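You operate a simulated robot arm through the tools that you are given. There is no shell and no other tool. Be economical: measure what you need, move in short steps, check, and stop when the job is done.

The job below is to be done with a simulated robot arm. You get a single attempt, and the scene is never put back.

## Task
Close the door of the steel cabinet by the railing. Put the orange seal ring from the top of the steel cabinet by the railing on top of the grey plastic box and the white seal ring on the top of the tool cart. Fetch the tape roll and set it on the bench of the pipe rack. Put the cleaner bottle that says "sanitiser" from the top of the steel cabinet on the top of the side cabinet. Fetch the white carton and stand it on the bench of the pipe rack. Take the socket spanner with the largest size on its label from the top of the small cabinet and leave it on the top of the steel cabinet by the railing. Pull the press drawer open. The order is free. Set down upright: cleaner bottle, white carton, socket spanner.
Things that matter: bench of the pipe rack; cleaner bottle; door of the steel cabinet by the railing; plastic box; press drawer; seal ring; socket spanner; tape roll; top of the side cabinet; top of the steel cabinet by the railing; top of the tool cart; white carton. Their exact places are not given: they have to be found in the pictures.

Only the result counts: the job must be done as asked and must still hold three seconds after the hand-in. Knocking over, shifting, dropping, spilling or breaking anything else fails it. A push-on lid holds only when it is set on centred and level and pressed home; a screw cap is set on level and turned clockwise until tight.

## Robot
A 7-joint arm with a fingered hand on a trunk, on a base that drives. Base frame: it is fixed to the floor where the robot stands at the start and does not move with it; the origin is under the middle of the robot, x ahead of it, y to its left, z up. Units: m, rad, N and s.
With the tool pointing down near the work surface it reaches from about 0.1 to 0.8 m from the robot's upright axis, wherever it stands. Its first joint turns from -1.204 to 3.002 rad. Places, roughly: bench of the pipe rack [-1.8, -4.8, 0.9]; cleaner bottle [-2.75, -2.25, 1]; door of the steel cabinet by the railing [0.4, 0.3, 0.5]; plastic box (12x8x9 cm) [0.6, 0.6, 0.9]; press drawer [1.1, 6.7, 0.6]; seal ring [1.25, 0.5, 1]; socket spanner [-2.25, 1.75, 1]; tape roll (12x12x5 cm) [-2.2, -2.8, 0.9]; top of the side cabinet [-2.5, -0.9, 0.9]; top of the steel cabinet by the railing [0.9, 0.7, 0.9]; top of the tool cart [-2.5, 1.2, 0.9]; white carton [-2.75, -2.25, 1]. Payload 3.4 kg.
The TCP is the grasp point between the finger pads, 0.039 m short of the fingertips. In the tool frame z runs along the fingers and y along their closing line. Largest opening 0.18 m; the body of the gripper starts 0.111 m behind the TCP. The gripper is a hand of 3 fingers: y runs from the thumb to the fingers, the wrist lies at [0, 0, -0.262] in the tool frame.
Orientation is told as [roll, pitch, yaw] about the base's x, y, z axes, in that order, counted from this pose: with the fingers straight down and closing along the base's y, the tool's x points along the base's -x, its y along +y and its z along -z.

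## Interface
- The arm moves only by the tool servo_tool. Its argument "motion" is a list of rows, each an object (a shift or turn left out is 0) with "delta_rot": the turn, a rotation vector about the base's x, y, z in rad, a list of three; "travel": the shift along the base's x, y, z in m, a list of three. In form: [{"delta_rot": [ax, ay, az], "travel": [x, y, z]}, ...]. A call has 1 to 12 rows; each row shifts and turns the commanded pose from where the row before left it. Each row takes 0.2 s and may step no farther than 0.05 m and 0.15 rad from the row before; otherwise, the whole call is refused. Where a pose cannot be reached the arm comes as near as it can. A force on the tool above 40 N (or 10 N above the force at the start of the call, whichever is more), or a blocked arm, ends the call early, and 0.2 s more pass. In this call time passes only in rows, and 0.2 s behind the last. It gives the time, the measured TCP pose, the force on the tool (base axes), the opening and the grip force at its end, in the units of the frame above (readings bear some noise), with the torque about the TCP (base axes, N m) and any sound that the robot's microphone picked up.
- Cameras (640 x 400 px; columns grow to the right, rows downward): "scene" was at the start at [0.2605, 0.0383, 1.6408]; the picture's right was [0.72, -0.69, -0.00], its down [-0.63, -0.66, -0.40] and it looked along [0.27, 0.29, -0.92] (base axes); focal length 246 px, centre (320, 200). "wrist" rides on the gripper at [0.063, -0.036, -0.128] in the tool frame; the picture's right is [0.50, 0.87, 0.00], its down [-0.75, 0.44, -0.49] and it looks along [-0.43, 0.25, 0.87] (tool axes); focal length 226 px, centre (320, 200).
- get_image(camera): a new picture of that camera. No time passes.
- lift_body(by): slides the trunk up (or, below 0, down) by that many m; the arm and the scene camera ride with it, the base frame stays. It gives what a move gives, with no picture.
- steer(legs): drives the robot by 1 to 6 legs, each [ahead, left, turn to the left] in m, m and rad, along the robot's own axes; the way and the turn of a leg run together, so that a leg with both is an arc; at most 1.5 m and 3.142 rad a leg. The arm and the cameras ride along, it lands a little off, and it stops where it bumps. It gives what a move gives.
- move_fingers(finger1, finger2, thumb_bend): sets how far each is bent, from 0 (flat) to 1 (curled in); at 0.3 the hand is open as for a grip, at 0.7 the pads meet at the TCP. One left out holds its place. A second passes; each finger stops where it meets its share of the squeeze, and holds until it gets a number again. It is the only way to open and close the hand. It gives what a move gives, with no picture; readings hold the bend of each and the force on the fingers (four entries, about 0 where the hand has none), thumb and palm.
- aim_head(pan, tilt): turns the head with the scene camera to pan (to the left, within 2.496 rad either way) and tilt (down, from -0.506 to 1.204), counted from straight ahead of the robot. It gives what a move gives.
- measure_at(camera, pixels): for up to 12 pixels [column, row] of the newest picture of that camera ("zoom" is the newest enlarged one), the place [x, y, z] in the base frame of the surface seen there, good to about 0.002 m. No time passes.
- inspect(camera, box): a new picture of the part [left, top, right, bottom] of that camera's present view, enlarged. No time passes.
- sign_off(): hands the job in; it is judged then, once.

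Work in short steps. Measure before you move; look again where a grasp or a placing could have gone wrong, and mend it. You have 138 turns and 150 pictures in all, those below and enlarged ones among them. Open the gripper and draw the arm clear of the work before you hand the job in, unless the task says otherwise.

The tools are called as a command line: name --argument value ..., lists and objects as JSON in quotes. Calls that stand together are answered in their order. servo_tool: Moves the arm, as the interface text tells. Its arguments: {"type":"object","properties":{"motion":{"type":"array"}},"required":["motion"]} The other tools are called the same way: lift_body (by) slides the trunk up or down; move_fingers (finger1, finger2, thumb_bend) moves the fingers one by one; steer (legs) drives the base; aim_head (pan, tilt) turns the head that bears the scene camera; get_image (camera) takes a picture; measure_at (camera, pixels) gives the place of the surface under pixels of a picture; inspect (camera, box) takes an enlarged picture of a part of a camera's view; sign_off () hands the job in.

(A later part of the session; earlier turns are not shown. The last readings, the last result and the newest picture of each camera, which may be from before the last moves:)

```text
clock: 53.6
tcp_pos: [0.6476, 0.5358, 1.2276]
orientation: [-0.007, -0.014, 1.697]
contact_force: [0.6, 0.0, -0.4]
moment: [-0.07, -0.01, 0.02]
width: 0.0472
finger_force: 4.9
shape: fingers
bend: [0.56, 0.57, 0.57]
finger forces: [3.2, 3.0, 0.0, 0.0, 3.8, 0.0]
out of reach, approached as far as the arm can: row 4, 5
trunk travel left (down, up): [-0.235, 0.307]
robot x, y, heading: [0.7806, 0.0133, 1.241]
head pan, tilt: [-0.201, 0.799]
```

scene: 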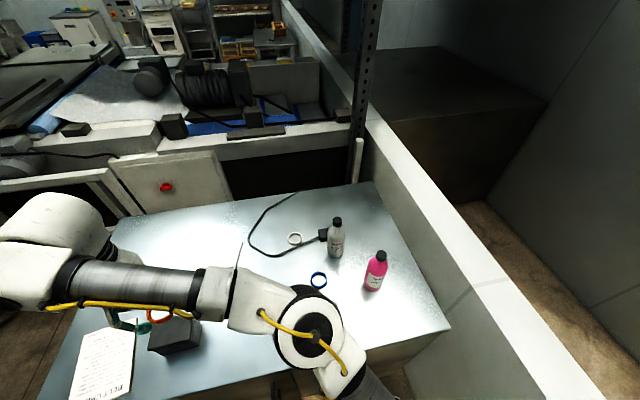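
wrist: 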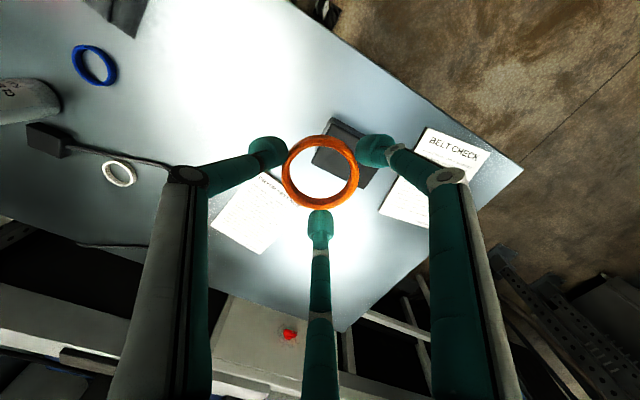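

It's not the wrist; I shift the base 7 cm left instead, which brings the hand over the box.

steer --legs '[[0, 0.07, 0]]'

get_image --camera "wrist"

inspect --camera "wrist" --box '[240, 90, 480, 240]'

```text
clock: 55.1
tcp_pos: [0.542, 0.5595, 1.2229]
orientation: [-0.038, -0.01, 1.701]
contact_force: [-0.7, -0.7, -1.1]
moment: [0.0, -0.17, -0.01]
width: 0.0472
finger_force: 5.1
shape: fingers
bend: [0.56, 0.57, 0.57]
finger forces: [3.4, 3.3, 0.0, 0.1, 3.9, 0.1]
trunk travel left (down, up): [-0.235, 0.307]
robot x, y, heading: [0.714, 0.0337, 1.245]
head pan, tilt: [-0.201, 0.799]
stopped in leg 1: the robot was blocked; the commanded pose is now the measured one
```

```text
117 pictures are left
```

wrist: 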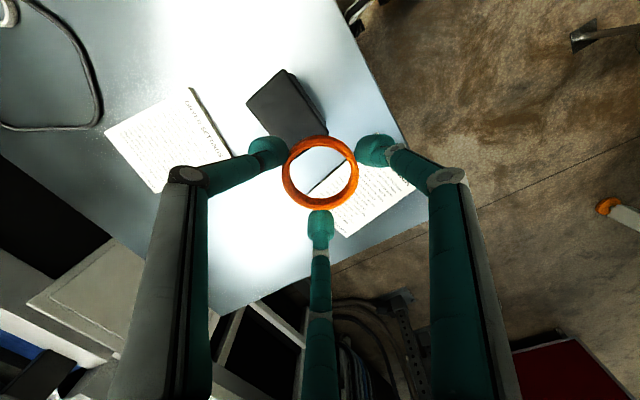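

```text
2.67 times, centred on (360, 165) of wrist
```

zoom: 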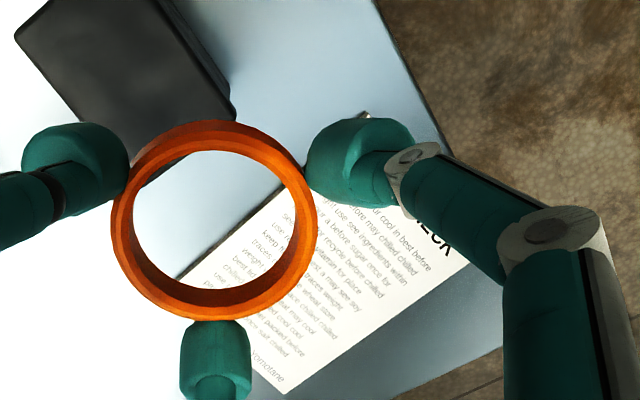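

I measure the box's top corners in this view.

measure_at --camera "wrist" --pixels '[[249, 101], [283, 72], [322, 128], [290, 141], [270, 100], [300, 115], [285, 88], [285, 130]]'

get_image --camera "scene"

```text
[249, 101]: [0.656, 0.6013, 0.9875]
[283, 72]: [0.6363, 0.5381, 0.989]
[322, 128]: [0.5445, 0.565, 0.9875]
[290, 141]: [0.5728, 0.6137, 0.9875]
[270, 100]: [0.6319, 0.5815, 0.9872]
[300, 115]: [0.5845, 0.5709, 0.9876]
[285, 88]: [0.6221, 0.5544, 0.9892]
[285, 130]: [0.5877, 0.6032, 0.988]
```

```text
115 pictures are left
```

scene: 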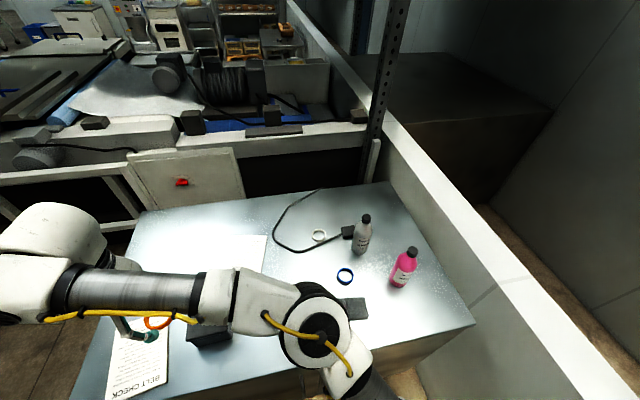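

Box top centre ≈(0.600,0.584,0.988). I move over it, level, and lower to just above.

servo_tool --motion '[{"travel": [0.03, 0.012, 0], "delta_rot": [0.03, 0.008, 0]}, {"travel": [0.028, 0.013, 0]}, {"travel": [0, 0, -0.05]}, {"travel": [0, 0, -0.05]}, {"travel": [0, 0, -0.05]}]'

get_image --camera "wrist"

```text
clock: 56.5
tcp_pos: [0.6499, 0.5645, 1.0892]
orientation: [-0.005, -0.062, 1.688]
contact_force: [-0.5, -0.2, -0.9]
moment: [0.02, -0.07, -0.02]
width: 0.047
finger_force: 5.3
shape: fingers
bend: [0.56, 0.57, 0.57]
finger forces: [3.3, 3.0, 0.1, 0.2, 4.0, 0.1]
trunk travel left (down, up): [-0.235, 0.307]
robot x, y, heading: [0.7297, 0.0264, 1.243]
head pan, tilt: [-0.201, 0.799]
stopped in row 5: the arm was blocked; the commanded pose is now the measured one
```

```text
114 pictures are left
```

wrist: 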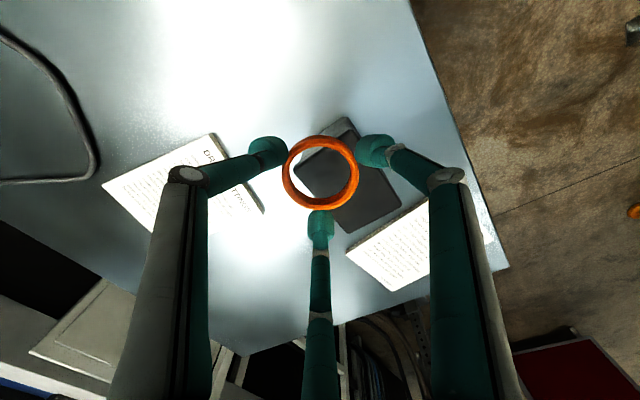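

Something upstream of the wrist is blocked; I check the elbow's height with the scene camera.

get_image --camera "scene"

measure_at --camera "scene" --pixels '[[320, 330], [260, 300], [130, 290], [40, 230], [360, 375], [290, 375], [240, 330], [300, 300], [335, 360]]'

aim_head --pan -0.2 --tilt 1.2

get_image --camera "scene"

```text
113 pictures are left
```

scene: 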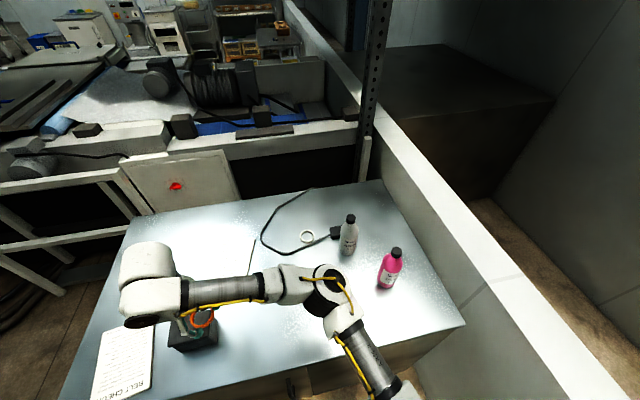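

```text
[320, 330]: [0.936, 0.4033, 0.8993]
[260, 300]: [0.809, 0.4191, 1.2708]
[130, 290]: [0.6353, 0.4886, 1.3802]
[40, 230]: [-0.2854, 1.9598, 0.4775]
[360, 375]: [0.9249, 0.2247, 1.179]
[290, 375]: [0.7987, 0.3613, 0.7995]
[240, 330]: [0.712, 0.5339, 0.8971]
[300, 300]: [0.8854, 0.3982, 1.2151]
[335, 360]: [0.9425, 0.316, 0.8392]
```

```text
clock: 57.4
tcp_pos: [0.6368, 0.5691, 1.0857]
orientation: [-0.012, -0.056, 1.69]
contact_force: [-0.9, 0.3, -0.4]
moment: [0.03, -0.11, 0.03]
width: 0.0468
finger_force: 5.0
shape: fingers
bend: [0.56, 0.57, 0.57]
finger forces: [3.3, 3.1, 0.0, 0.0, 4.0, 0.0]
trunk travel left (down, up): [-0.235, 0.307]
robot x, y, heading: [0.7239, 0.0298, 1.24]
head pan, tilt: [-0.201, 1.201]
```

```text
112 pictures are left
```

scene: 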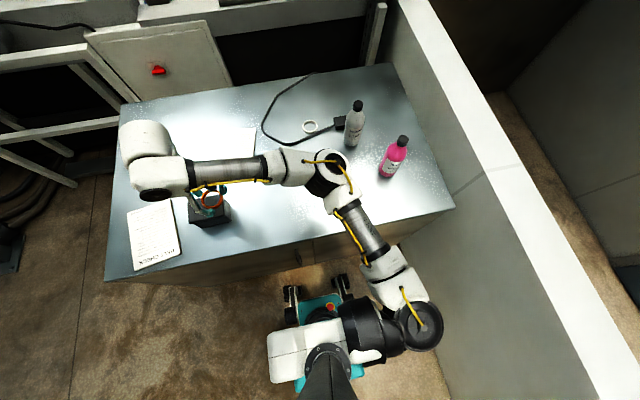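

The shoulder at (415,325) is close to the wall; I measure it.

measure_at --camera "scene" --pixels '[[425, 325], [437, 320], [400, 290], [380, 265], [365, 235], [330, 180], [450, 300], [480, 380], [320, 310], [345, 280], [292, 293]]'

```text
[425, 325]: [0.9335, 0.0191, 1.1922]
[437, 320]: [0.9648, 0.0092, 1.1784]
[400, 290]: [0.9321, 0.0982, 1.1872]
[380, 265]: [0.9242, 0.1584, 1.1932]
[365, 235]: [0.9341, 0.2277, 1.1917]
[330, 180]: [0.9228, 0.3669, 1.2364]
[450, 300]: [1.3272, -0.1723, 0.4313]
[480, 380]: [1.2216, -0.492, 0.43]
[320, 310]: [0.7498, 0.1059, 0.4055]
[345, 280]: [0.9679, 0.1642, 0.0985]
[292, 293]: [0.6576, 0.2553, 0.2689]
```

The arm is clear of everything visible, so I try small steps toward the box centre, levelling pitch.

servo_tool --motion '[{"travel": [-0.015, 0.006, 0], "delta_rot": [0.005, 0.03, 0]}, {"travel": [-0.015, 0.006, 0], "delta_rot": [0.005, 0.025, 0]}, {"travel": [-0.005, 0.003, 0]}, {"travel": [0, 0, -0.01]}]'

get_image --camera "wrist"

```text
clock: 58.4
tcp_pos: [0.6036, 0.5858, 1.0757]
orientation: [0.042, -0.071, 1.686]
contact_force: [-0.4, -0.1, 0.2]
moment: [0.06, -0.09, -0.01]
width: 0.0471
finger_force: 5.0
shape: fingers
bend: [0.56, 0.57, 0.57]
finger forces: [3.4, 3.0, 0.0, 0.0, 4.1, 0.1]
trunk travel left (down, up): [-0.235, 0.307]
robot x, y, heading: [0.7239, 0.0301, 1.245]
head pan, tilt: [-0.201, 1.201]
```

```text
111 pictures are left
```

wrist: 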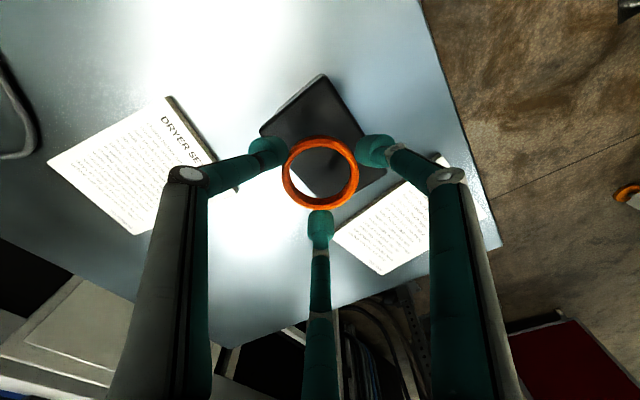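

I re-measure the box top to judge the offset.

measure_at --camera "wrist" --pixels '[[263, 132], [322, 79], [381, 171], [275, 130], [318, 90], [362, 135], [318, 165], [290, 150]]'

servo_tool --motion '[{"delta_rot": [0, 0, -0.15]}, {"delta_rot": [0, 0, -0.15]}, {"delta_rot": [0, 0, -0.15]}]'

```text
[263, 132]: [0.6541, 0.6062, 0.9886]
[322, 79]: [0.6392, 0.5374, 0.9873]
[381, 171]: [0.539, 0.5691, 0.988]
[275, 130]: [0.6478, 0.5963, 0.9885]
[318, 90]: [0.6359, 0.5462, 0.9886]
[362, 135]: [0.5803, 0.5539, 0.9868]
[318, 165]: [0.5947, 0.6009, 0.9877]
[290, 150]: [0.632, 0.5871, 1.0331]
```

```text
clock: 59.2
tcp_pos: [0.6063, 0.5844, 1.0767]
orientation: [0.043, -0.077, 1.235]
contact_force: [-1.1, -0.5, 0.7]
moment: [0.09, -0.08, -0.04]
width: 0.0468
finger_force: 4.6
shape: fingers
bend: [0.56, 0.57, 0.57]
finger forces: [3.3, 3.1, 0.0, 0.0, 4.0, 0.1]
trunk travel left (down, up): [-0.235, 0.307]
robot x, y, heading: [0.7255, 0.0253, 1.246]
head pan, tilt: [-0.201, 1.201]
```

I realise roll/pitch are in the yawed frame, so the fix is a base turn of about (-0.087,-0.015). I apply it and go down.

servo_tool --motion '[{"delta_rot": [-0.087, -0.015, 0], "travel": [-0.006, 0.002, 0]}, {"travel": [-0.002, 0.001, -0.015]}]'

get_image --camera "wrist"

inspect --camera "scene" --box '[150, 140, 278, 220]'

```text
clock: 59.8
tcp_pos: [0.5991, 0.5862, 1.0622]
orientation: [0.002, 0.001, 1.236]
contact_force: [0.2, -0.5, 0.3]
moment: [0.04, -0.04, -0.01]
width: 0.0471
finger_force: 5.5
shape: fingers
bend: [0.56, 0.57, 0.57]
finger forces: [3.4, 3.1, 0.0, 0.1, 4.1, 0.0]
trunk travel left (down, up): [-0.235, 0.307]
robot x, y, heading: [0.7237, 0.0299, 1.244]
head pan, tilt: [-0.201, 1.201]
```

```text
110 pictures are left
```

wrist: 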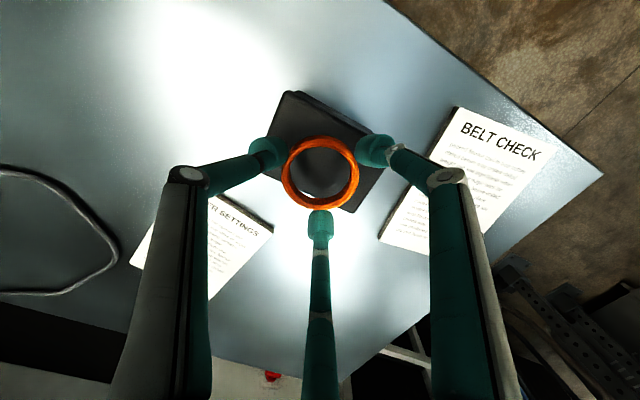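

```text
5.00 times, centred on (214, 180) of scene
```

zoom: 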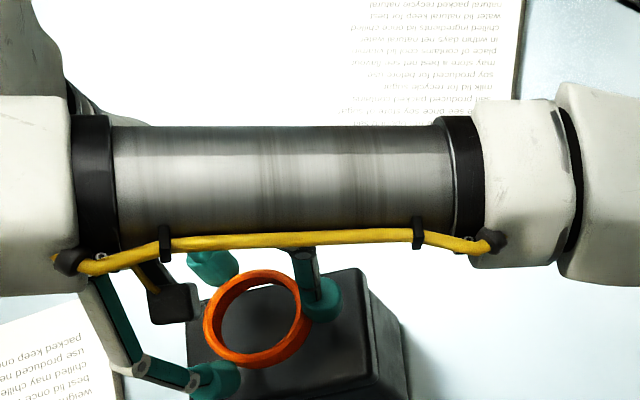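

Level and centred. I lower slowly onto the box.

servo_tool --motion '[{"travel": [0, 0, -0.01]}, {"travel": [0, 0, -0.008]}, {"travel": [0, 0, -0.003]}]'

inspect --camera "scene" --box '[150, 140, 278, 220]'

```text
clock: 60.6
tcp_pos: [0.603, 0.5846, 1.0418]
orientation: [0.004, 0.001, 1.238]
contact_force: [-0.1, -0.3, -0.3]
moment: [-0.01, -0.04, 0.03]
width: 0.047
finger_force: 4.6
shape: fingers
bend: [0.56, 0.57, 0.57]
finger forces: [3.3, 3.1, 0.0, 0.1, 4.1, 0.1]
trunk travel left (down, up): [-0.235, 0.307]
robot x, y, heading: [0.726, 0.0309, 1.243]
head pan, tilt: [-0.201, 1.201]
```

```text
5.00 times, centred on (214, 180) of scene
```

zoom: 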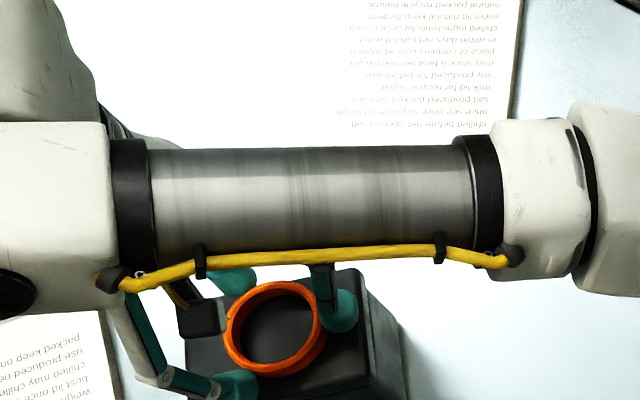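

About 2–3 mm above; lower 2 mm more and open the fingers a bit.

servo_tool --motion '[{"travel": [0, 0, -0.002]}]'

move_fingers --finger1 0.5 --finger2 0.5 --thumb_bend 0.5

servo_tool --motion '[{"travel": [0, 0, 0.02]}, {"travel": [0, 0, 0.04]}, {"travel": [0, 0, 0.05]}, {"travel": [0, 0, 0.05]}]'

get_image --camera "wrist"

```text
clock: 61.0
tcp_pos: [0.6172, 0.5824, 1.0432]
orientation: [0.013, 0.001, 1.234]
contact_force: [0.9, 0.1, 0.8]
moment: [-0.07, 0.03, 0.02]
width: 0.047
finger_force: 5.2
shape: fingers
bend: [0.56, 0.57, 0.57]
finger forces: [3.2, 3.1, 0.0, 0.1, 4.1, 0.0]
trunk travel left (down, up): [-0.235, 0.307]
robot x, y, heading: [0.7284, 0.0271, 1.242]
head pan, tilt: [-0.201, 1.201]
```

```text
clock: 62.0
tcp_pos: [0.6159, 0.5819, 1.0428]
orientation: [0.016, 0.001, 1.233]
contact_force: [1.0, 0.8, 0.3]
moment: [0.02, 0.05, 0.0]
width: 0.0727
finger_force: 0.1
shape: fingers
bend: [0.5, 0.5, 0.5]
finger forces: [0.1, 0.0, 0.0, 0.0, 0.0, 0.0]
trunk travel left (down, up): [-0.235, 0.307]
robot x, y, heading: [0.7263, 0.0291, 1.243]
head pan, tilt: [-0.201, 1.201]
```

```text
clock: 63.0
tcp_pos: [0.6137, 0.5821, 1.2027]
orientation: [0.01, -0.002, 1.237]
contact_force: [-0.2, 0.3, -0.1]
moment: [0.0, -0.04, -0.03]
width: 0.0726
finger_force: 0.1
shape: fingers
bend: [0.5, 0.5, 0.5]
finger forces: [0.0, 0.0, 0.1, 0.1, 0.0, 0.0]
trunk travel left (down, up): [-0.235, 0.307]
robot x, y, heading: [0.7261, 0.0284, 1.245]
head pan, tilt: [-0.201, 1.201]
```

```text
107 pictures are left
```

wrist: 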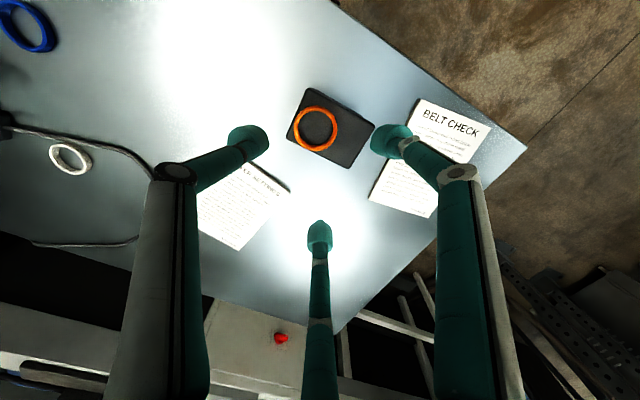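

The orange ring lies on the box. Now I step the base right/ahead for the white ring and move over it.

steer --legs '[[0.0, -0.1, 0], [0.07, 0, 0]]'

servo_tool --motion '[{"travel": [0.046, 0.015, 0]}, {"travel": [0.046, 0.015, 0]}, {"travel": [0.046, 0.015, 0]}, {"travel": [0.046, 0.015, 0]}, {"travel": [0.046, 0.015, 0]}, {"travel": [0.046, 0.015, 0]}, {"travel": [0.046, 0.015, 0]}]'

get_image --camera "wrist"

```text
clock: 64.8
tcp_pos: [0.7427, 0.6248, 1.2058]
orientation: [0.019, -0.006, 1.211]
contact_force: [1.6, 0.4, 0.4]
moment: [-0.07, 0.16, 0.01]
width: 0.0728
finger_force: 0.0
shape: fingers
bend: [0.5, 0.5, 0.5]
finger forces: [0.0, 0.0, 0.1, 0.0, 0.1, 0.0]
trunk travel left (down, up): [-0.235, 0.307]
robot x, y, heading: [0.841, 0.0666, 1.242]
head pan, tilt: [-0.201, 1.201]
```

```text
clock: 66.4
tcp_pos: [1.0483, 0.7267, 1.2002]
orientation: [0.007, -0.007, 1.215]
contact_force: [0.2, -0.8, -0.9]
moment: [0.05, -0.03, -0.04]
width: 0.0729
finger_force: 0.0
shape: fingers
bend: [0.5, 0.5, 0.5]
finger forces: [0.1, 0.0, 0.1, 0.0, 0.1, 0.0]
trunk travel left (down, up): [-0.235, 0.307]
robot x, y, heading: [0.844, 0.0636, 1.243]
head pan, tilt: [-0.201, 1.201]
```

```text
106 pictures are left
```

wrist: 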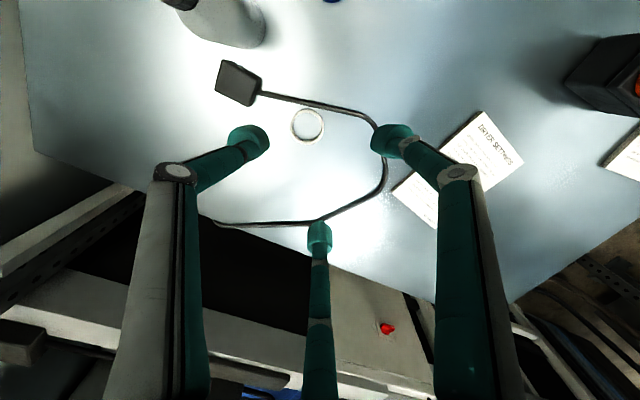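

The cable passes close to the white ring; I zoom for detail and measure.

inspect --camera "wrist" --box '[230, 70, 390, 170]'

measure_at --camera "wrist" --pixels '[[293, 125], [323, 125], [308, 110], [308, 140], [290, 98], [315, 103], [340, 108], [360, 114], [372, 124]]'

```text
4.00 times, centred on (310, 120) of wrist
```

zoom: 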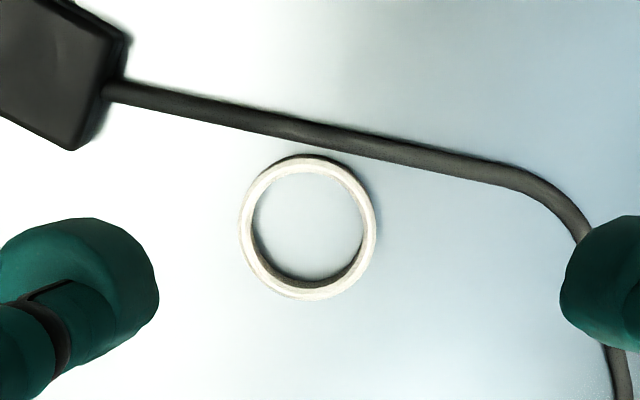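

```text
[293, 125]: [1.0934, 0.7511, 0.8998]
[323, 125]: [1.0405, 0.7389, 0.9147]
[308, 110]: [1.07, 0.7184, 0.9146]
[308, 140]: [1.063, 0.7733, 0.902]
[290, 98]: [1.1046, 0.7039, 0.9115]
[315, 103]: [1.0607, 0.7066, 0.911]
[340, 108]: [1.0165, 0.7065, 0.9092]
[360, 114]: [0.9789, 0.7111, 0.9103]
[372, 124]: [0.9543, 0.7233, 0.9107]
```

Ring centre (1.067,0.744); cable edge ~5 mm from it at y≈0.71. I turn the hand so a gap between fingers straddles the cable side, offset 5 mm away, and descend partway.

servo_tool --motion '[{"travel": [0.019, 0.022, 0], "delta_rot": [0, 0, -0.084]}, {"travel": [0, 0, -0.05], "delta_rot": [0, 0, -0.084]}, {"travel": [0, 0, -0.05]}, {"travel": [0, 0, -0.05]}, {"travel": [0, 0, -0.05]}, {"travel": [0, 0, -0.02]}]'

get_image --camera "wrist"

```text
clock: 68.0
tcp_pos: [1.1119, 0.7166, 0.9736]
orientation: [0.031, -0.008, 1.033]
contact_force: [2.3, -0.7, 8.4]
moment: [-0.4, -0.43, 0.0]
width: 0.0762
finger_force: 4.7
shape: fingers
bend: [0.5, 0.5, 0.49]
finger forces: [0.1, 0.0, 0.0, 0.0, 9.0, 0.0]
out of reach, approached as far as the arm can: row 1
trunk travel left (down, up): [-0.235, 0.307]
robot x, y, heading: [0.8547, 0.0587, 1.241]
head pan, tilt: [-0.201, 1.201]
stopped in row 6: the arm was blocked; the commanded pose is now the measured one
```

```text
104 pictures are left
```

wrist: 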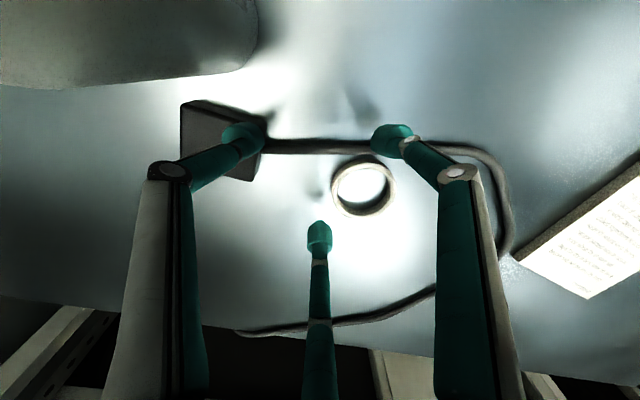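

The thumb pressed the adapter block and the arm is being pushed off; I rise and look at the scene to find what blocks.

servo_tool --motion '[{"travel": [0, 0, 0.03]}]'

get_image --camera "scene"

get_image --camera "wrist"

```text
clock: 68.4
tcp_pos: [1.08, 0.7268, 1.0082]
orientation: [0.009, -0.015, 1.038]
contact_force: [-0.2, -0.8, 0.3]
moment: [0.0, -0.06, 0.01]
width: 0.0728
finger_force: 0.1
shape: fingers
bend: [0.5, 0.5, 0.5]
finger forces: [0.1, 0.0, 0.0, 0.0, 0.0, 0.1]
trunk travel left (down, up): [-0.235, 0.307]
robot x, y, heading: [0.8518, 0.0647, 1.24]
head pan, tilt: [-0.201, 1.201]
```

```text
103 pictures are left
```

scene: 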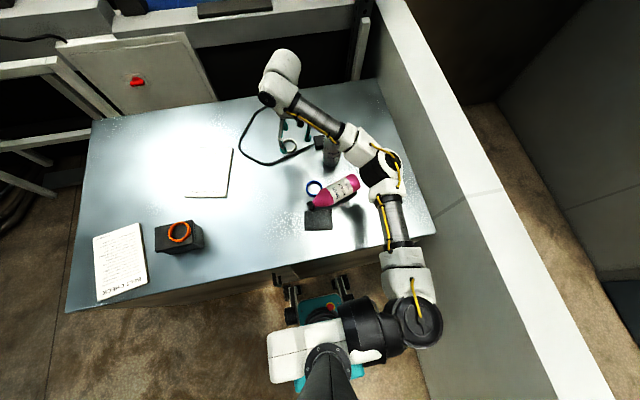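

```text
102 pictures are left
```

wrist: 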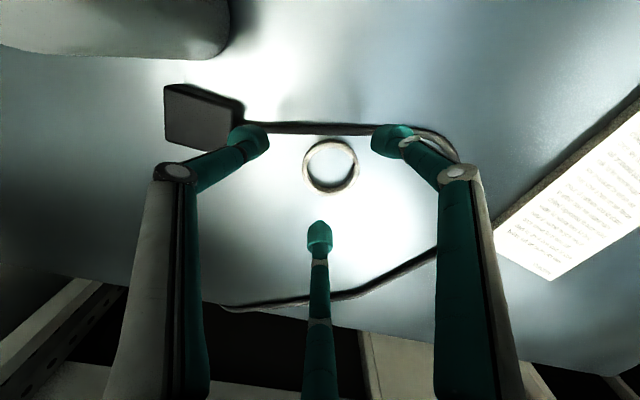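

The elbow knocked the pink bottle over (335,190) — I must mend that. First raise the trunk straight up to lift the elbow clear, then look.

lift_body --by 0.25

get_image --camera "scene"

inspect --camera "scene" --box '[220, 120, 420, 245]'

```text
clock: 70.9
tcp_pos: [1.098, 0.7238, 1.2557]
orientation: [0.019, -0.012, 1.034]
contact_force: [0.1, 0.2, 0.2]
moment: [0.01, 0.0, 0.02]
width: 0.0729
finger_force: 0.1
shape: fingers
bend: [0.5, 0.5, 0.5]
finger forces: [0.0, 0.1, 0.0, 0.0, 0.0, 0.1]
trunk travel left (down, up): [-0.485, 0.057]
robot x, y, heading: [0.8519, 0.0617, 1.243]
head pan, tilt: [-0.201, 1.201]
```

```text
101 pictures are left
```

scene: 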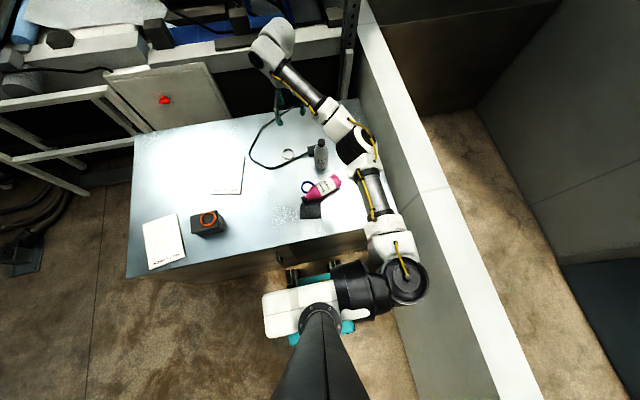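

```text
3.20 times, centred on (320, 182) of scene
```

zoom: 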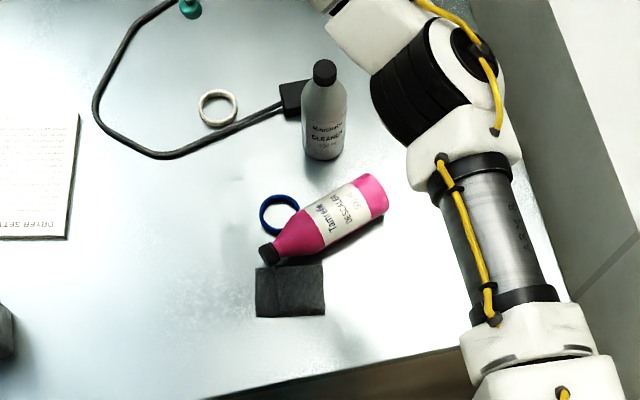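

Gray bottle still stands; I measure the fallen bottle, gray bottle and blue ring.

measure_at --camera "zoom" --pixels '[[268, 253], [290, 238], [335, 215], [375, 190], [371, 178], [385, 210], [325, 70], [323, 155], [280, 214], [218, 108], [345, 200], [290, 290]]'

measure_at --camera "scene" --pixels '[[355, 150], [370, 195], [390, 240], [405, 280], [330, 120], [300, 85]]'

```text
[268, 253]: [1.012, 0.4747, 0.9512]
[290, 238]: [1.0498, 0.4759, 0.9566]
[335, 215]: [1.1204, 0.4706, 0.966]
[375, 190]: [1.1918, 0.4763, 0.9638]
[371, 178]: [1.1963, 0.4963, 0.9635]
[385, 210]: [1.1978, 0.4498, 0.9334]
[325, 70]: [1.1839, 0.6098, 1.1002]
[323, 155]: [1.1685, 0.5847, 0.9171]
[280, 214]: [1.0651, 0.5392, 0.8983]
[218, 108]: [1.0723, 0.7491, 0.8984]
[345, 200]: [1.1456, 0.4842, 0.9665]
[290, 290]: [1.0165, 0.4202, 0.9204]
```

```text
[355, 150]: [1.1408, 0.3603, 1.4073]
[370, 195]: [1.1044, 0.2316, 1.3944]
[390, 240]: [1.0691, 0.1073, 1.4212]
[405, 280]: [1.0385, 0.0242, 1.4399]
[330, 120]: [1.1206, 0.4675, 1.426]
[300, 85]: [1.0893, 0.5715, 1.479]
```

Bottle lies along x at y≈0.475, base end x≈1.20, cap x≈1.01. Plan: grip it from above across its body (thumb on the +y side between blue ring and gray bottle), lift, turn and tilt it upright. I turn the hand toward yaw π over it.

servo_tool --motion '[{"travel": [0.004, -0.02, 0], "delta_rot": [0, 0, 0.15]}, {"travel": [0.004, -0.02, 0], "delta_rot": [0, 0, 0.15]}, {"travel": [0.004, -0.02, 0], "delta_rot": [0, 0, 0.15]}, {"travel": [0.004, -0.02, 0], "delta_rot": [0, 0, 0.15]}, {"travel": [0.004, -0.02, 0], "delta_rot": [0, 0, 0.15]}, {"travel": [0.004, -0.02, 0], "delta_rot": [0, 0, 0.15]}, {"travel": [0.004, -0.02, 0], "delta_rot": [0, 0, 0.15]}, {"travel": [0.004, -0.02, 0], "delta_rot": [0, 0, 0.15]}, {"travel": [0.004, -0.02, 0], "delta_rot": [0, 0, 0.15]}, {"travel": [0.004, -0.02, 0], "delta_rot": [0, 0, 0.15]}, {"travel": [0.002, -0.02, 0], "delta_rot": [0, 0, 0.15]}, {"travel": [0, -0.02, 0], "delta_rot": [0, 0, 0.15]}]'

move_fingers --finger1 0.36 --finger2 0.36 --thumb_bend 0.43

get_image --camera "wrist"

get_image --camera "scene"

```text
clock: 73.5
tcp_pos: [1.1344, 0.4836, 1.2551]
orientation: [0.023, -0.012, 2.838]
contact_force: [0.1, -0.6, 0.8]
moment: [0.09, -0.07, -0.01]
width: 0.0733
finger_force: 0.1
shape: fingers
bend: [0.5, 0.5, 0.5]
finger forces: [0.0, 0.1, 0.0, 0.1, 0.0, 0.1]
trunk travel left (down, up): [-0.485, 0.057]
robot x, y, heading: [0.8553, 0.0602, 1.243]
head pan, tilt: [-0.201, 1.201]
```

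```text
clock: 74.5
tcp_pos: [1.1459, 0.4803, 1.2541]
orientation: [0.022, -0.019, 2.833]
contact_force: [0.4, -0.2, -0.4]
moment: [0.01, 0.04, -0.02]
width: 0.1142
finger_force: 0.0
shape: fingers
bend: [0.36, 0.36, 0.43]
finger forces: [0.1, 0.0, 0.1, 0.1, 0.1, 0.1]
trunk travel left (down, up): [-0.485, 0.057]
robot x, y, heading: [0.854, 0.0616, 1.242]
head pan, tilt: [-0.201, 1.201]
```

```text
99 pictures are left
```

wrist: 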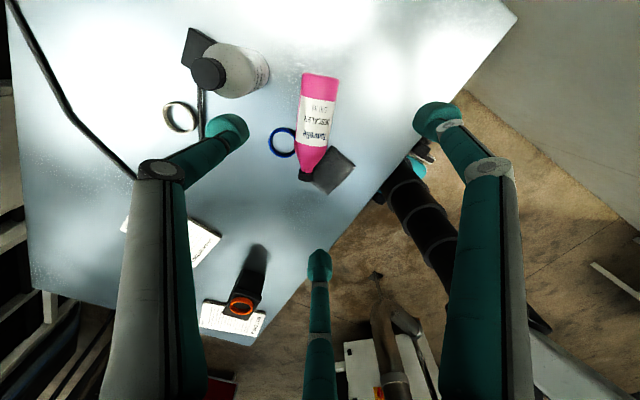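

```text
98 pictures are left
```

scene: 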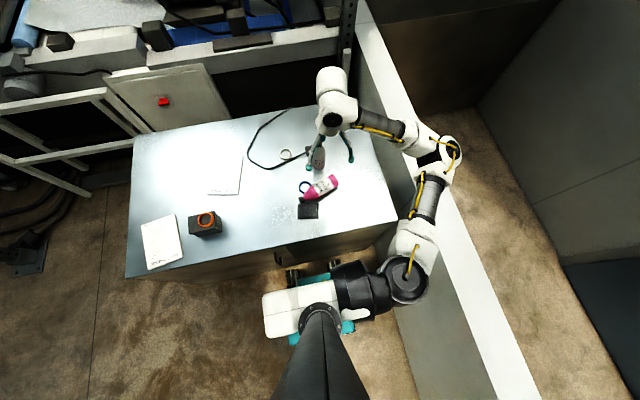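

Bottle needs ~0.3 rad more hand turn. I turn, then descend to z≈1.08 and check.

servo_tool --motion '[{"travel": [0, 0, 0], "delta_rot": [0, 0, 0.15]}, {"travel": [-0.006, -0.008, 0], "delta_rot": [0, 0, 0.15]}, {"travel": [0, 0, -0.045]}, {"travel": [0, 0, -0.045]}, {"travel": [0, 0, -0.045]}, {"travel": [0, 0, -0.04]}]'

get_image --camera "wrist"

inspect --camera "scene" --box '[220, 60, 460, 210]'

```text
clock: 75.9
tcp_pos: [1.1228, 0.4778, 1.0812]
orientation: [0.022, -0.011, 3.135]
contact_force: [0.5, -0.6, 0.5]
moment: [-0.07, -0.06, -0.05]
width: 0.1145
finger_force: 0.0
shape: fingers
bend: [0.36, 0.36, 0.43]
finger forces: [0.0, 0.0, 0.0, 0.0, 0.1, 0.0]
trunk travel left (down, up): [-0.485, 0.057]
robot x, y, heading: [0.8511, 0.0658, 1.24]
head pan, tilt: [-0.201, 1.201]
```

```text
97 pictures are left
```

wrist: 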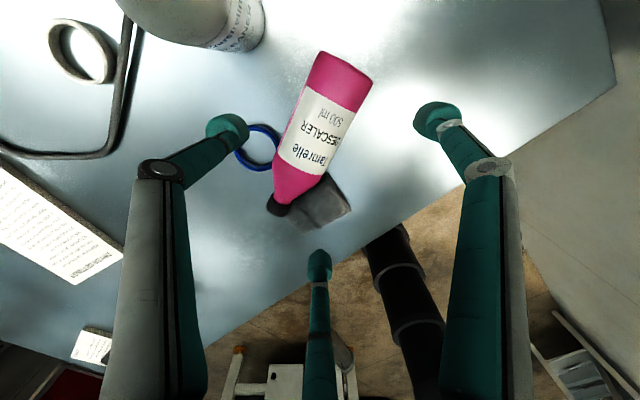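

```text
2.67 times, centred on (340, 135) of scene
```

zoom: 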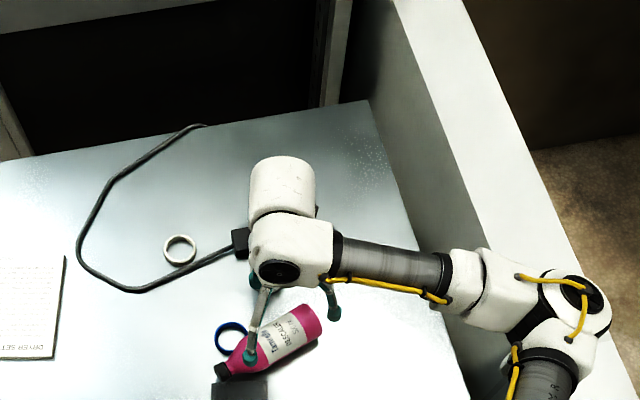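

Nearly aligned. I measure the cloth and the bottle axis to choose the grip spot.

measure_at --camera "wrist" --pixels '[[350, 208], [328, 174], [300, 228], [345, 76], [286, 180], [318, 130], [280, 150], [240, 152], [335, 195], [230, 30]]'

```text
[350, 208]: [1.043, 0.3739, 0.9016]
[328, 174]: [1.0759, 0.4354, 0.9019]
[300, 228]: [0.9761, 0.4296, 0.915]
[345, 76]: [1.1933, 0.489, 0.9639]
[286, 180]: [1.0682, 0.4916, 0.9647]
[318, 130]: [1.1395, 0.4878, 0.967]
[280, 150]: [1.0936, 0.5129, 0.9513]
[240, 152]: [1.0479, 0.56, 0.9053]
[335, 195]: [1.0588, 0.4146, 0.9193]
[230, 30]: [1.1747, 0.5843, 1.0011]
```

I shift +1.5 cm in x and lower to grip height.

servo_tool --motion '[{"travel": [0.015, 0.0, 0]}, {"travel": [0, 0, -0.045]}, {"travel": [0, 0, -0.045]}, {"travel": [0, 0, -0.03]}]'

get_image --camera "wrist"

```text
clock: 76.9
tcp_pos: [1.143, 0.4756, 0.962]
orientation: [0.02, -0.011, 3.135]
contact_force: [-0.7, 0.0, 0.6]
moment: [-0.03, 0.06, -0.02]
width: 0.1142
finger_force: 0.2
shape: fingers
bend: [0.36, 0.36, 0.43]
finger forces: [0.1, 0.5, 0.0, 0.0, 0.0, 0.1]
trunk travel left (down, up): [-0.485, 0.057]
robot x, y, heading: [0.8521, 0.0621, 1.243]
head pan, tilt: [-0.201, 1.201]
```

```text
95 pictures are left
```

wrist: 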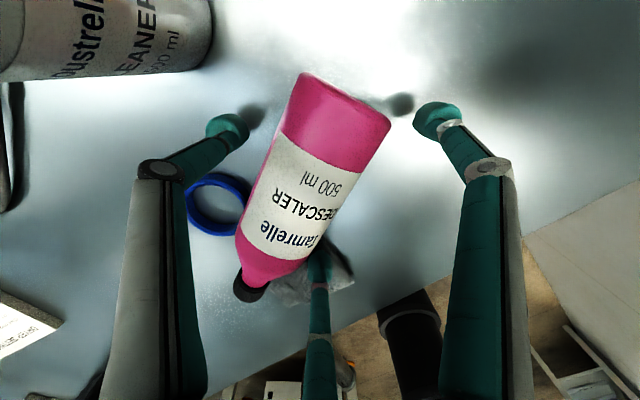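

The bottle axis is ~1.2 cm toward the thumb; I shift, then close in stages.

servo_tool --motion '[{"travel": [-0.009, 0.011, -0.003]}]'

move_fingers --finger1 0.6 --finger2 0.6 --thumb_bend 0.6

get_image --camera "wrist"

```text
clock: 77.3
tcp_pos: [1.1426, 0.484, 0.9594]
orientation: [0.019, -0.015, 3.133]
contact_force: [4.8, -1.0, 14.5]
moment: [-0.76, 1.03, 0.35]
width: 0.1143
finger_force: 7.5
shape: fingers
bend: [0.36, 0.35, 0.43]
finger forces: [0.0, 14.5, 0.0, 0.0, 0.0, 0.0]
trunk travel left (down, up): [-0.485, 0.057]
robot x, y, heading: [0.8546, 0.0603, 1.24]
head pan, tilt: [-0.201, 1.201]
```

```text
clock: 78.3
tcp_pos: [1.1398, 0.4845, 0.9572]
orientation: [0.024, -0.014, 3.134]
contact_force: [-0.2, 0.5, 0.5]
moment: [-0.07, -0.04, 0.03]
width: 0.0595
finger_force: 11.5
shape: fingers
bend: [0.55, 0.55, 0.54]
finger forces: [5.2, 6.1, 0.0, 0.0, 11.4, 0.0]
trunk travel left (down, up): [-0.485, 0.057]
robot x, y, heading: [0.8553, 0.0615, 1.242]
head pan, tilt: [-0.201, 1.201]
```

```text
94 pictures are left
```

wrist: 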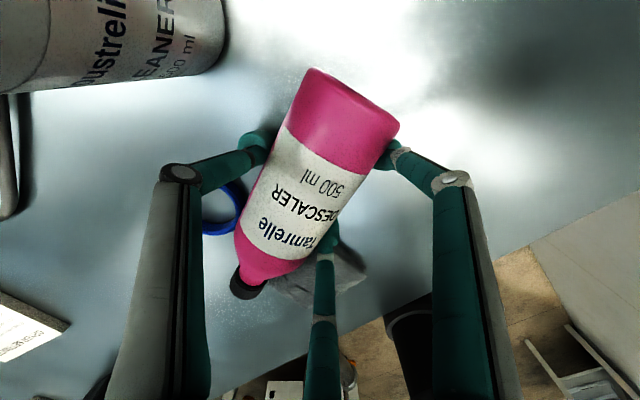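

Good three-point grip. I lift the bottle.

servo_tool --motion '[{"travel": [0, 0, 0.02]}, {"travel": [0, 0, 0.04]}, {"travel": [0, 0, 0.05]}, {"travel": [0, 0, 0.05]}, {"travel": [0, 0, 0.05]}, {"travel": [0, 0, 0.05]}]'

get_image --camera "wrist"

```text
clock: 79.7
tcp_pos: [1.1386, 0.485, 1.2191]
orientation: [0.022, -0.015, 3.133]
contact_force: [0.0, -0.5, -4.3]
moment: [-0.08, -0.09, -0.03]
width: 0.0595
finger_force: 11.5
shape: fingers
bend: [0.56, 0.55, 0.54]
finger forces: [5.0, 6.3, 0.1, 0.1, 11.6, 0.1]
trunk travel left (down, up): [-0.485, 0.057]
robot x, y, heading: [0.8517, 0.0647, 1.239]
head pan, tilt: [-0.201, 1.201]
```

```text
93 pictures are left
```

wrist: 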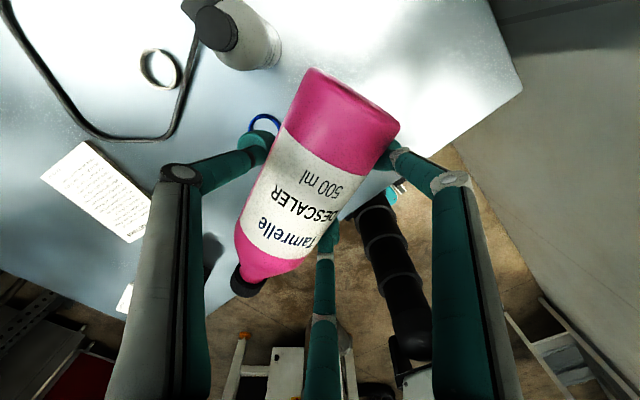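

Gripped 6 cm from the base – too low to stand it up with the hand horizontal. I'll turn it so the base faces me, lay it on the free spot near (0.85,0.52), and regrip higher.

servo_tool --motion '[{"travel": [-0.024, 0.003, 0], "delta_rot": [0, 0, -0.146]}, {"travel": [-0.024, 0.003, 0], "delta_rot": [0, 0, -0.146]}, {"travel": [-0.024, 0.003, 0], "delta_rot": [0, 0, -0.146]}, {"travel": [-0.024, 0.003, 0], "delta_rot": [0, 0, -0.146]}, {"travel": [-0.024, 0.003, 0], "delta_rot": [0, 0, -0.146]}, {"travel": [-0.024, 0.003, 0], "delta_rot": [0, 0, -0.146]}, {"travel": [-0.024, 0.003, 0], "delta_rot": [0, 0, -0.146]}, {"travel": [-0.024, 0.003, 0], "delta_rot": [0, 0, -0.146]}, {"travel": [-0.024, 0.003, 0], "delta_rot": [0, 0, -0.146]}, {"travel": [-0.024, 0.003, 0], "delta_rot": [0, 0, -0.146]}, {"travel": [-0.024, 0.003, 0], "delta_rot": [0, 0, -0.146]}, {"travel": [-0.024, 0.003, 0], "delta_rot": [0, 0, -0.144]}]'

get_image --camera "wrist"

get_image --camera "scene"

```text
clock: 82.3
tcp_pos: [0.8465, 0.5222, 1.2189]
orientation: [0.021, -0.012, 1.381]
contact_force: [-0.1, -0.7, -5.4]
moment: [-0.12, 0.02, -0.02]
width: 0.0586
finger_force: 11.5
shape: fingers
bend: [0.56, 0.55, 0.54]
finger forces: [5.0, 6.2, 0.0, 0.1, 11.6, 0.1]
trunk travel left (down, up): [-0.485, 0.057]
robot x, y, heading: [0.8554, 0.0597, 1.24]
head pan, tilt: [-0.201, 1.201]
```

```text
92 pictures are left
```

wrist: 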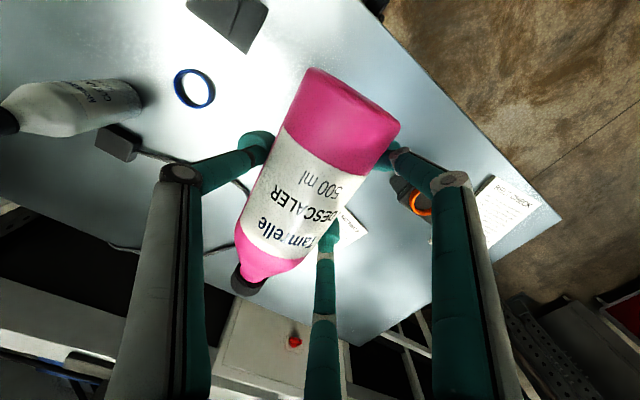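

```text
91 pictures are left
```

scene: 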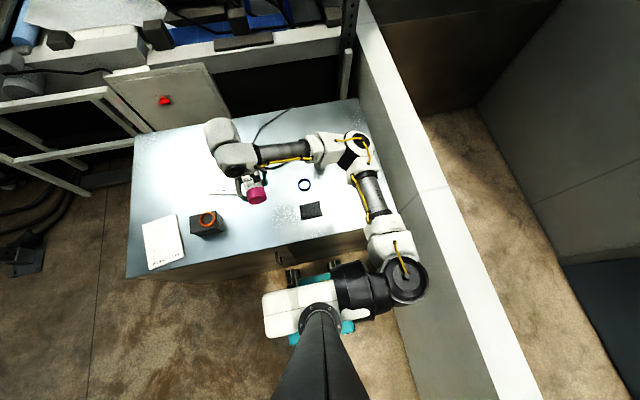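

Clear spot below. I lower it to the table.

servo_tool --motion '[{"travel": [0, 0, -0.05]}, {"travel": [0, 0, -0.05]}, {"travel": [0, 0, -0.05]}, {"travel": [0, 0, -0.05]}, {"travel": [0, 0, -0.04]}, {"travel": [0, 0, -0.012]}, {"travel": [0, 0, -0.007]}]'

get_image --camera "wrist"

```text
clock: 83.9
tcp_pos: [0.8487, 0.5223, 0.9586]
orientation: [0.022, -0.012, 1.382]
contact_force: [0.5, 0.1, -4.1]
moment: [-0.01, 0.01, -0.05]
width: 0.0589
finger_force: 11.4
shape: fingers
bend: [0.56, 0.55, 0.54]
finger forces: [5.3, 5.9, 0.1, 0.1, 11.6, 0.0]
trunk travel left (down, up): [-0.485, 0.057]
robot x, y, heading: [0.8523, 0.0601, 1.243]
head pan, tilt: [-0.201, 1.201]
```

```text
90 pictures are left
```

wrist: 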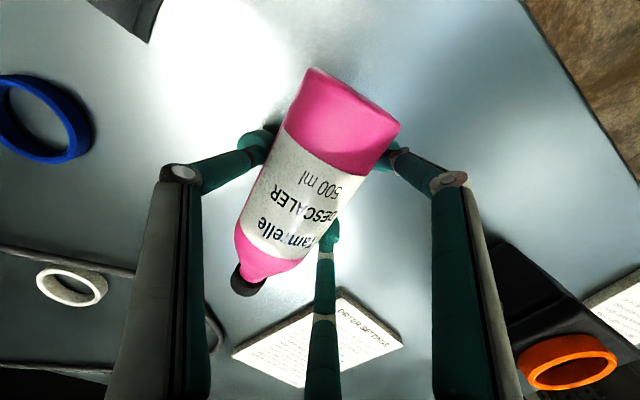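

Still hanging (−4.1 N). Lower a few mm more.

servo_tool --motion '[{"travel": [0, 0, -0.003]}, {"travel": [0, 0, -0.002]}]'

```text
clock: 84.5
tcp_pos: [0.8506, 0.5211, 0.9549]
orientation: [0.024, -0.014, 1.381]
contact_force: [-0.8, -1.0, 5.1]
moment: [-0.03, -0.1, -0.05]
width: 0.0584
finger_force: 9.9
shape: fingers
bend: [0.56, 0.56, 0.54]
finger forces: [4.7, 4.7, 0.0, 0.1, 10.2, 0.0]
trunk travel left (down, up): [-0.485, 0.057]
robot x, y, heading: [0.8522, 0.0606, 1.239]
head pan, tilt: [-0.201, 1.201]
```

Touching. I open and slide the hand 4.5 cm toward the cap, then look.

move_fingers --finger1 0.4 --finger2 0.4 --thumb_bend 0.43

servo_tool --motion '[{"travel": [0, 0, 0.004]}, {"travel": [0.004, 0.022, 0]}, {"travel": [0.004, 0.022, 0]}]'

get_image --camera "wrist"

```text
clock: 85.5
tcp_pos: [0.8481, 0.5209, 0.954]
orientation: [0.022, -0.012, 1.381]
contact_force: [-0.5, -0.6, 0.0]
moment: [-0.02, -0.03, 0.05]
width: 0.1068
finger_force: 0.1
shape: fingers
bend: [0.4, 0.4, 0.43]
finger forces: [0.1, 0.0, 0.0, 0.1, 0.0, 0.0]
trunk travel left (down, up): [-0.485, 0.057]
robot x, y, heading: [0.8539, 0.0611, 1.246]
head pan, tilt: [-0.201, 1.201]
```

```text
clock: 86.3
tcp_pos: [0.8583, 0.5654, 0.9557]
orientation: [0.021, -0.012, 1.384]
contact_force: [0.2, 0.5, 0.6]
moment: [-0.02, -0.01, 0.0]
width: 0.1067
finger_force: 0.1
shape: fingers
bend: [0.4, 0.4, 0.43]
finger forces: [0.0, 0.0, 0.0, 0.0, 0.1, 0.0]
trunk travel left (down, up): [-0.485, 0.057]
robot x, y, heading: [0.8554, 0.06, 1.244]
head pan, tilt: [-0.201, 1.201]
```

```text
89 pictures are left
```

wrist: 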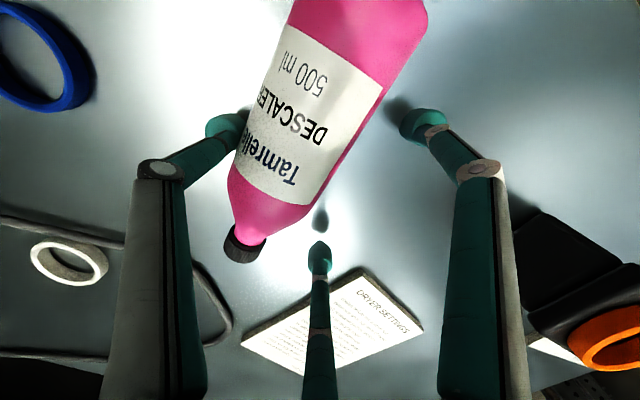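

Bottle rolled ~2 cm toward the thumb; I shift the hand and regrip.

servo_tool --motion '[{"travel": [0.018, -0.003, 0]}]'

move_fingers --finger1 0.65 --finger2 0.65 --thumb_bend 0.62

get_image --camera "wrist"

```text
clock: 86.7
tcp_pos: [0.8751, 0.5622, 0.958]
orientation: [0.022, -0.015, 1.381]
contact_force: [0.0, -0.3, 0.0]
moment: [0.0, 0.03, 0.01]
width: 0.1066
finger_force: 0.2
shape: fingers
bend: [0.4, 0.4, 0.43]
finger forces: [0.0, 0.1, 0.1, 0.1, 0.0, 0.0]
trunk travel left (down, up): [-0.485, 0.057]
robot x, y, heading: [0.8546, 0.0644, 1.24]
head pan, tilt: [-0.201, 1.201]
```

```text
clock: 87.7
tcp_pos: [0.8733, 0.5625, 0.9584]
orientation: [0.021, -0.014, 1.382]
contact_force: [-0.3, -0.3, 0.2]
moment: [0.11, 0.01, -0.02]
width: 0.0552
finger_force: 14.6
shape: fingers
bend: [0.57, 0.57, 0.55]
finger forces: [7.7, 7.7, 0.0, 0.1, 13.5, 0.0]
trunk travel left (down, up): [-0.485, 0.057]
robot x, y, heading: [0.8533, 0.0606, 1.241]
head pan, tilt: [-0.201, 1.201]
```

```text
88 pictures are left
```

wrist: 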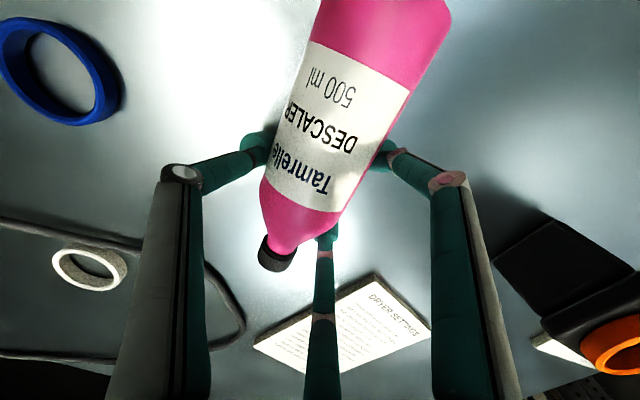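

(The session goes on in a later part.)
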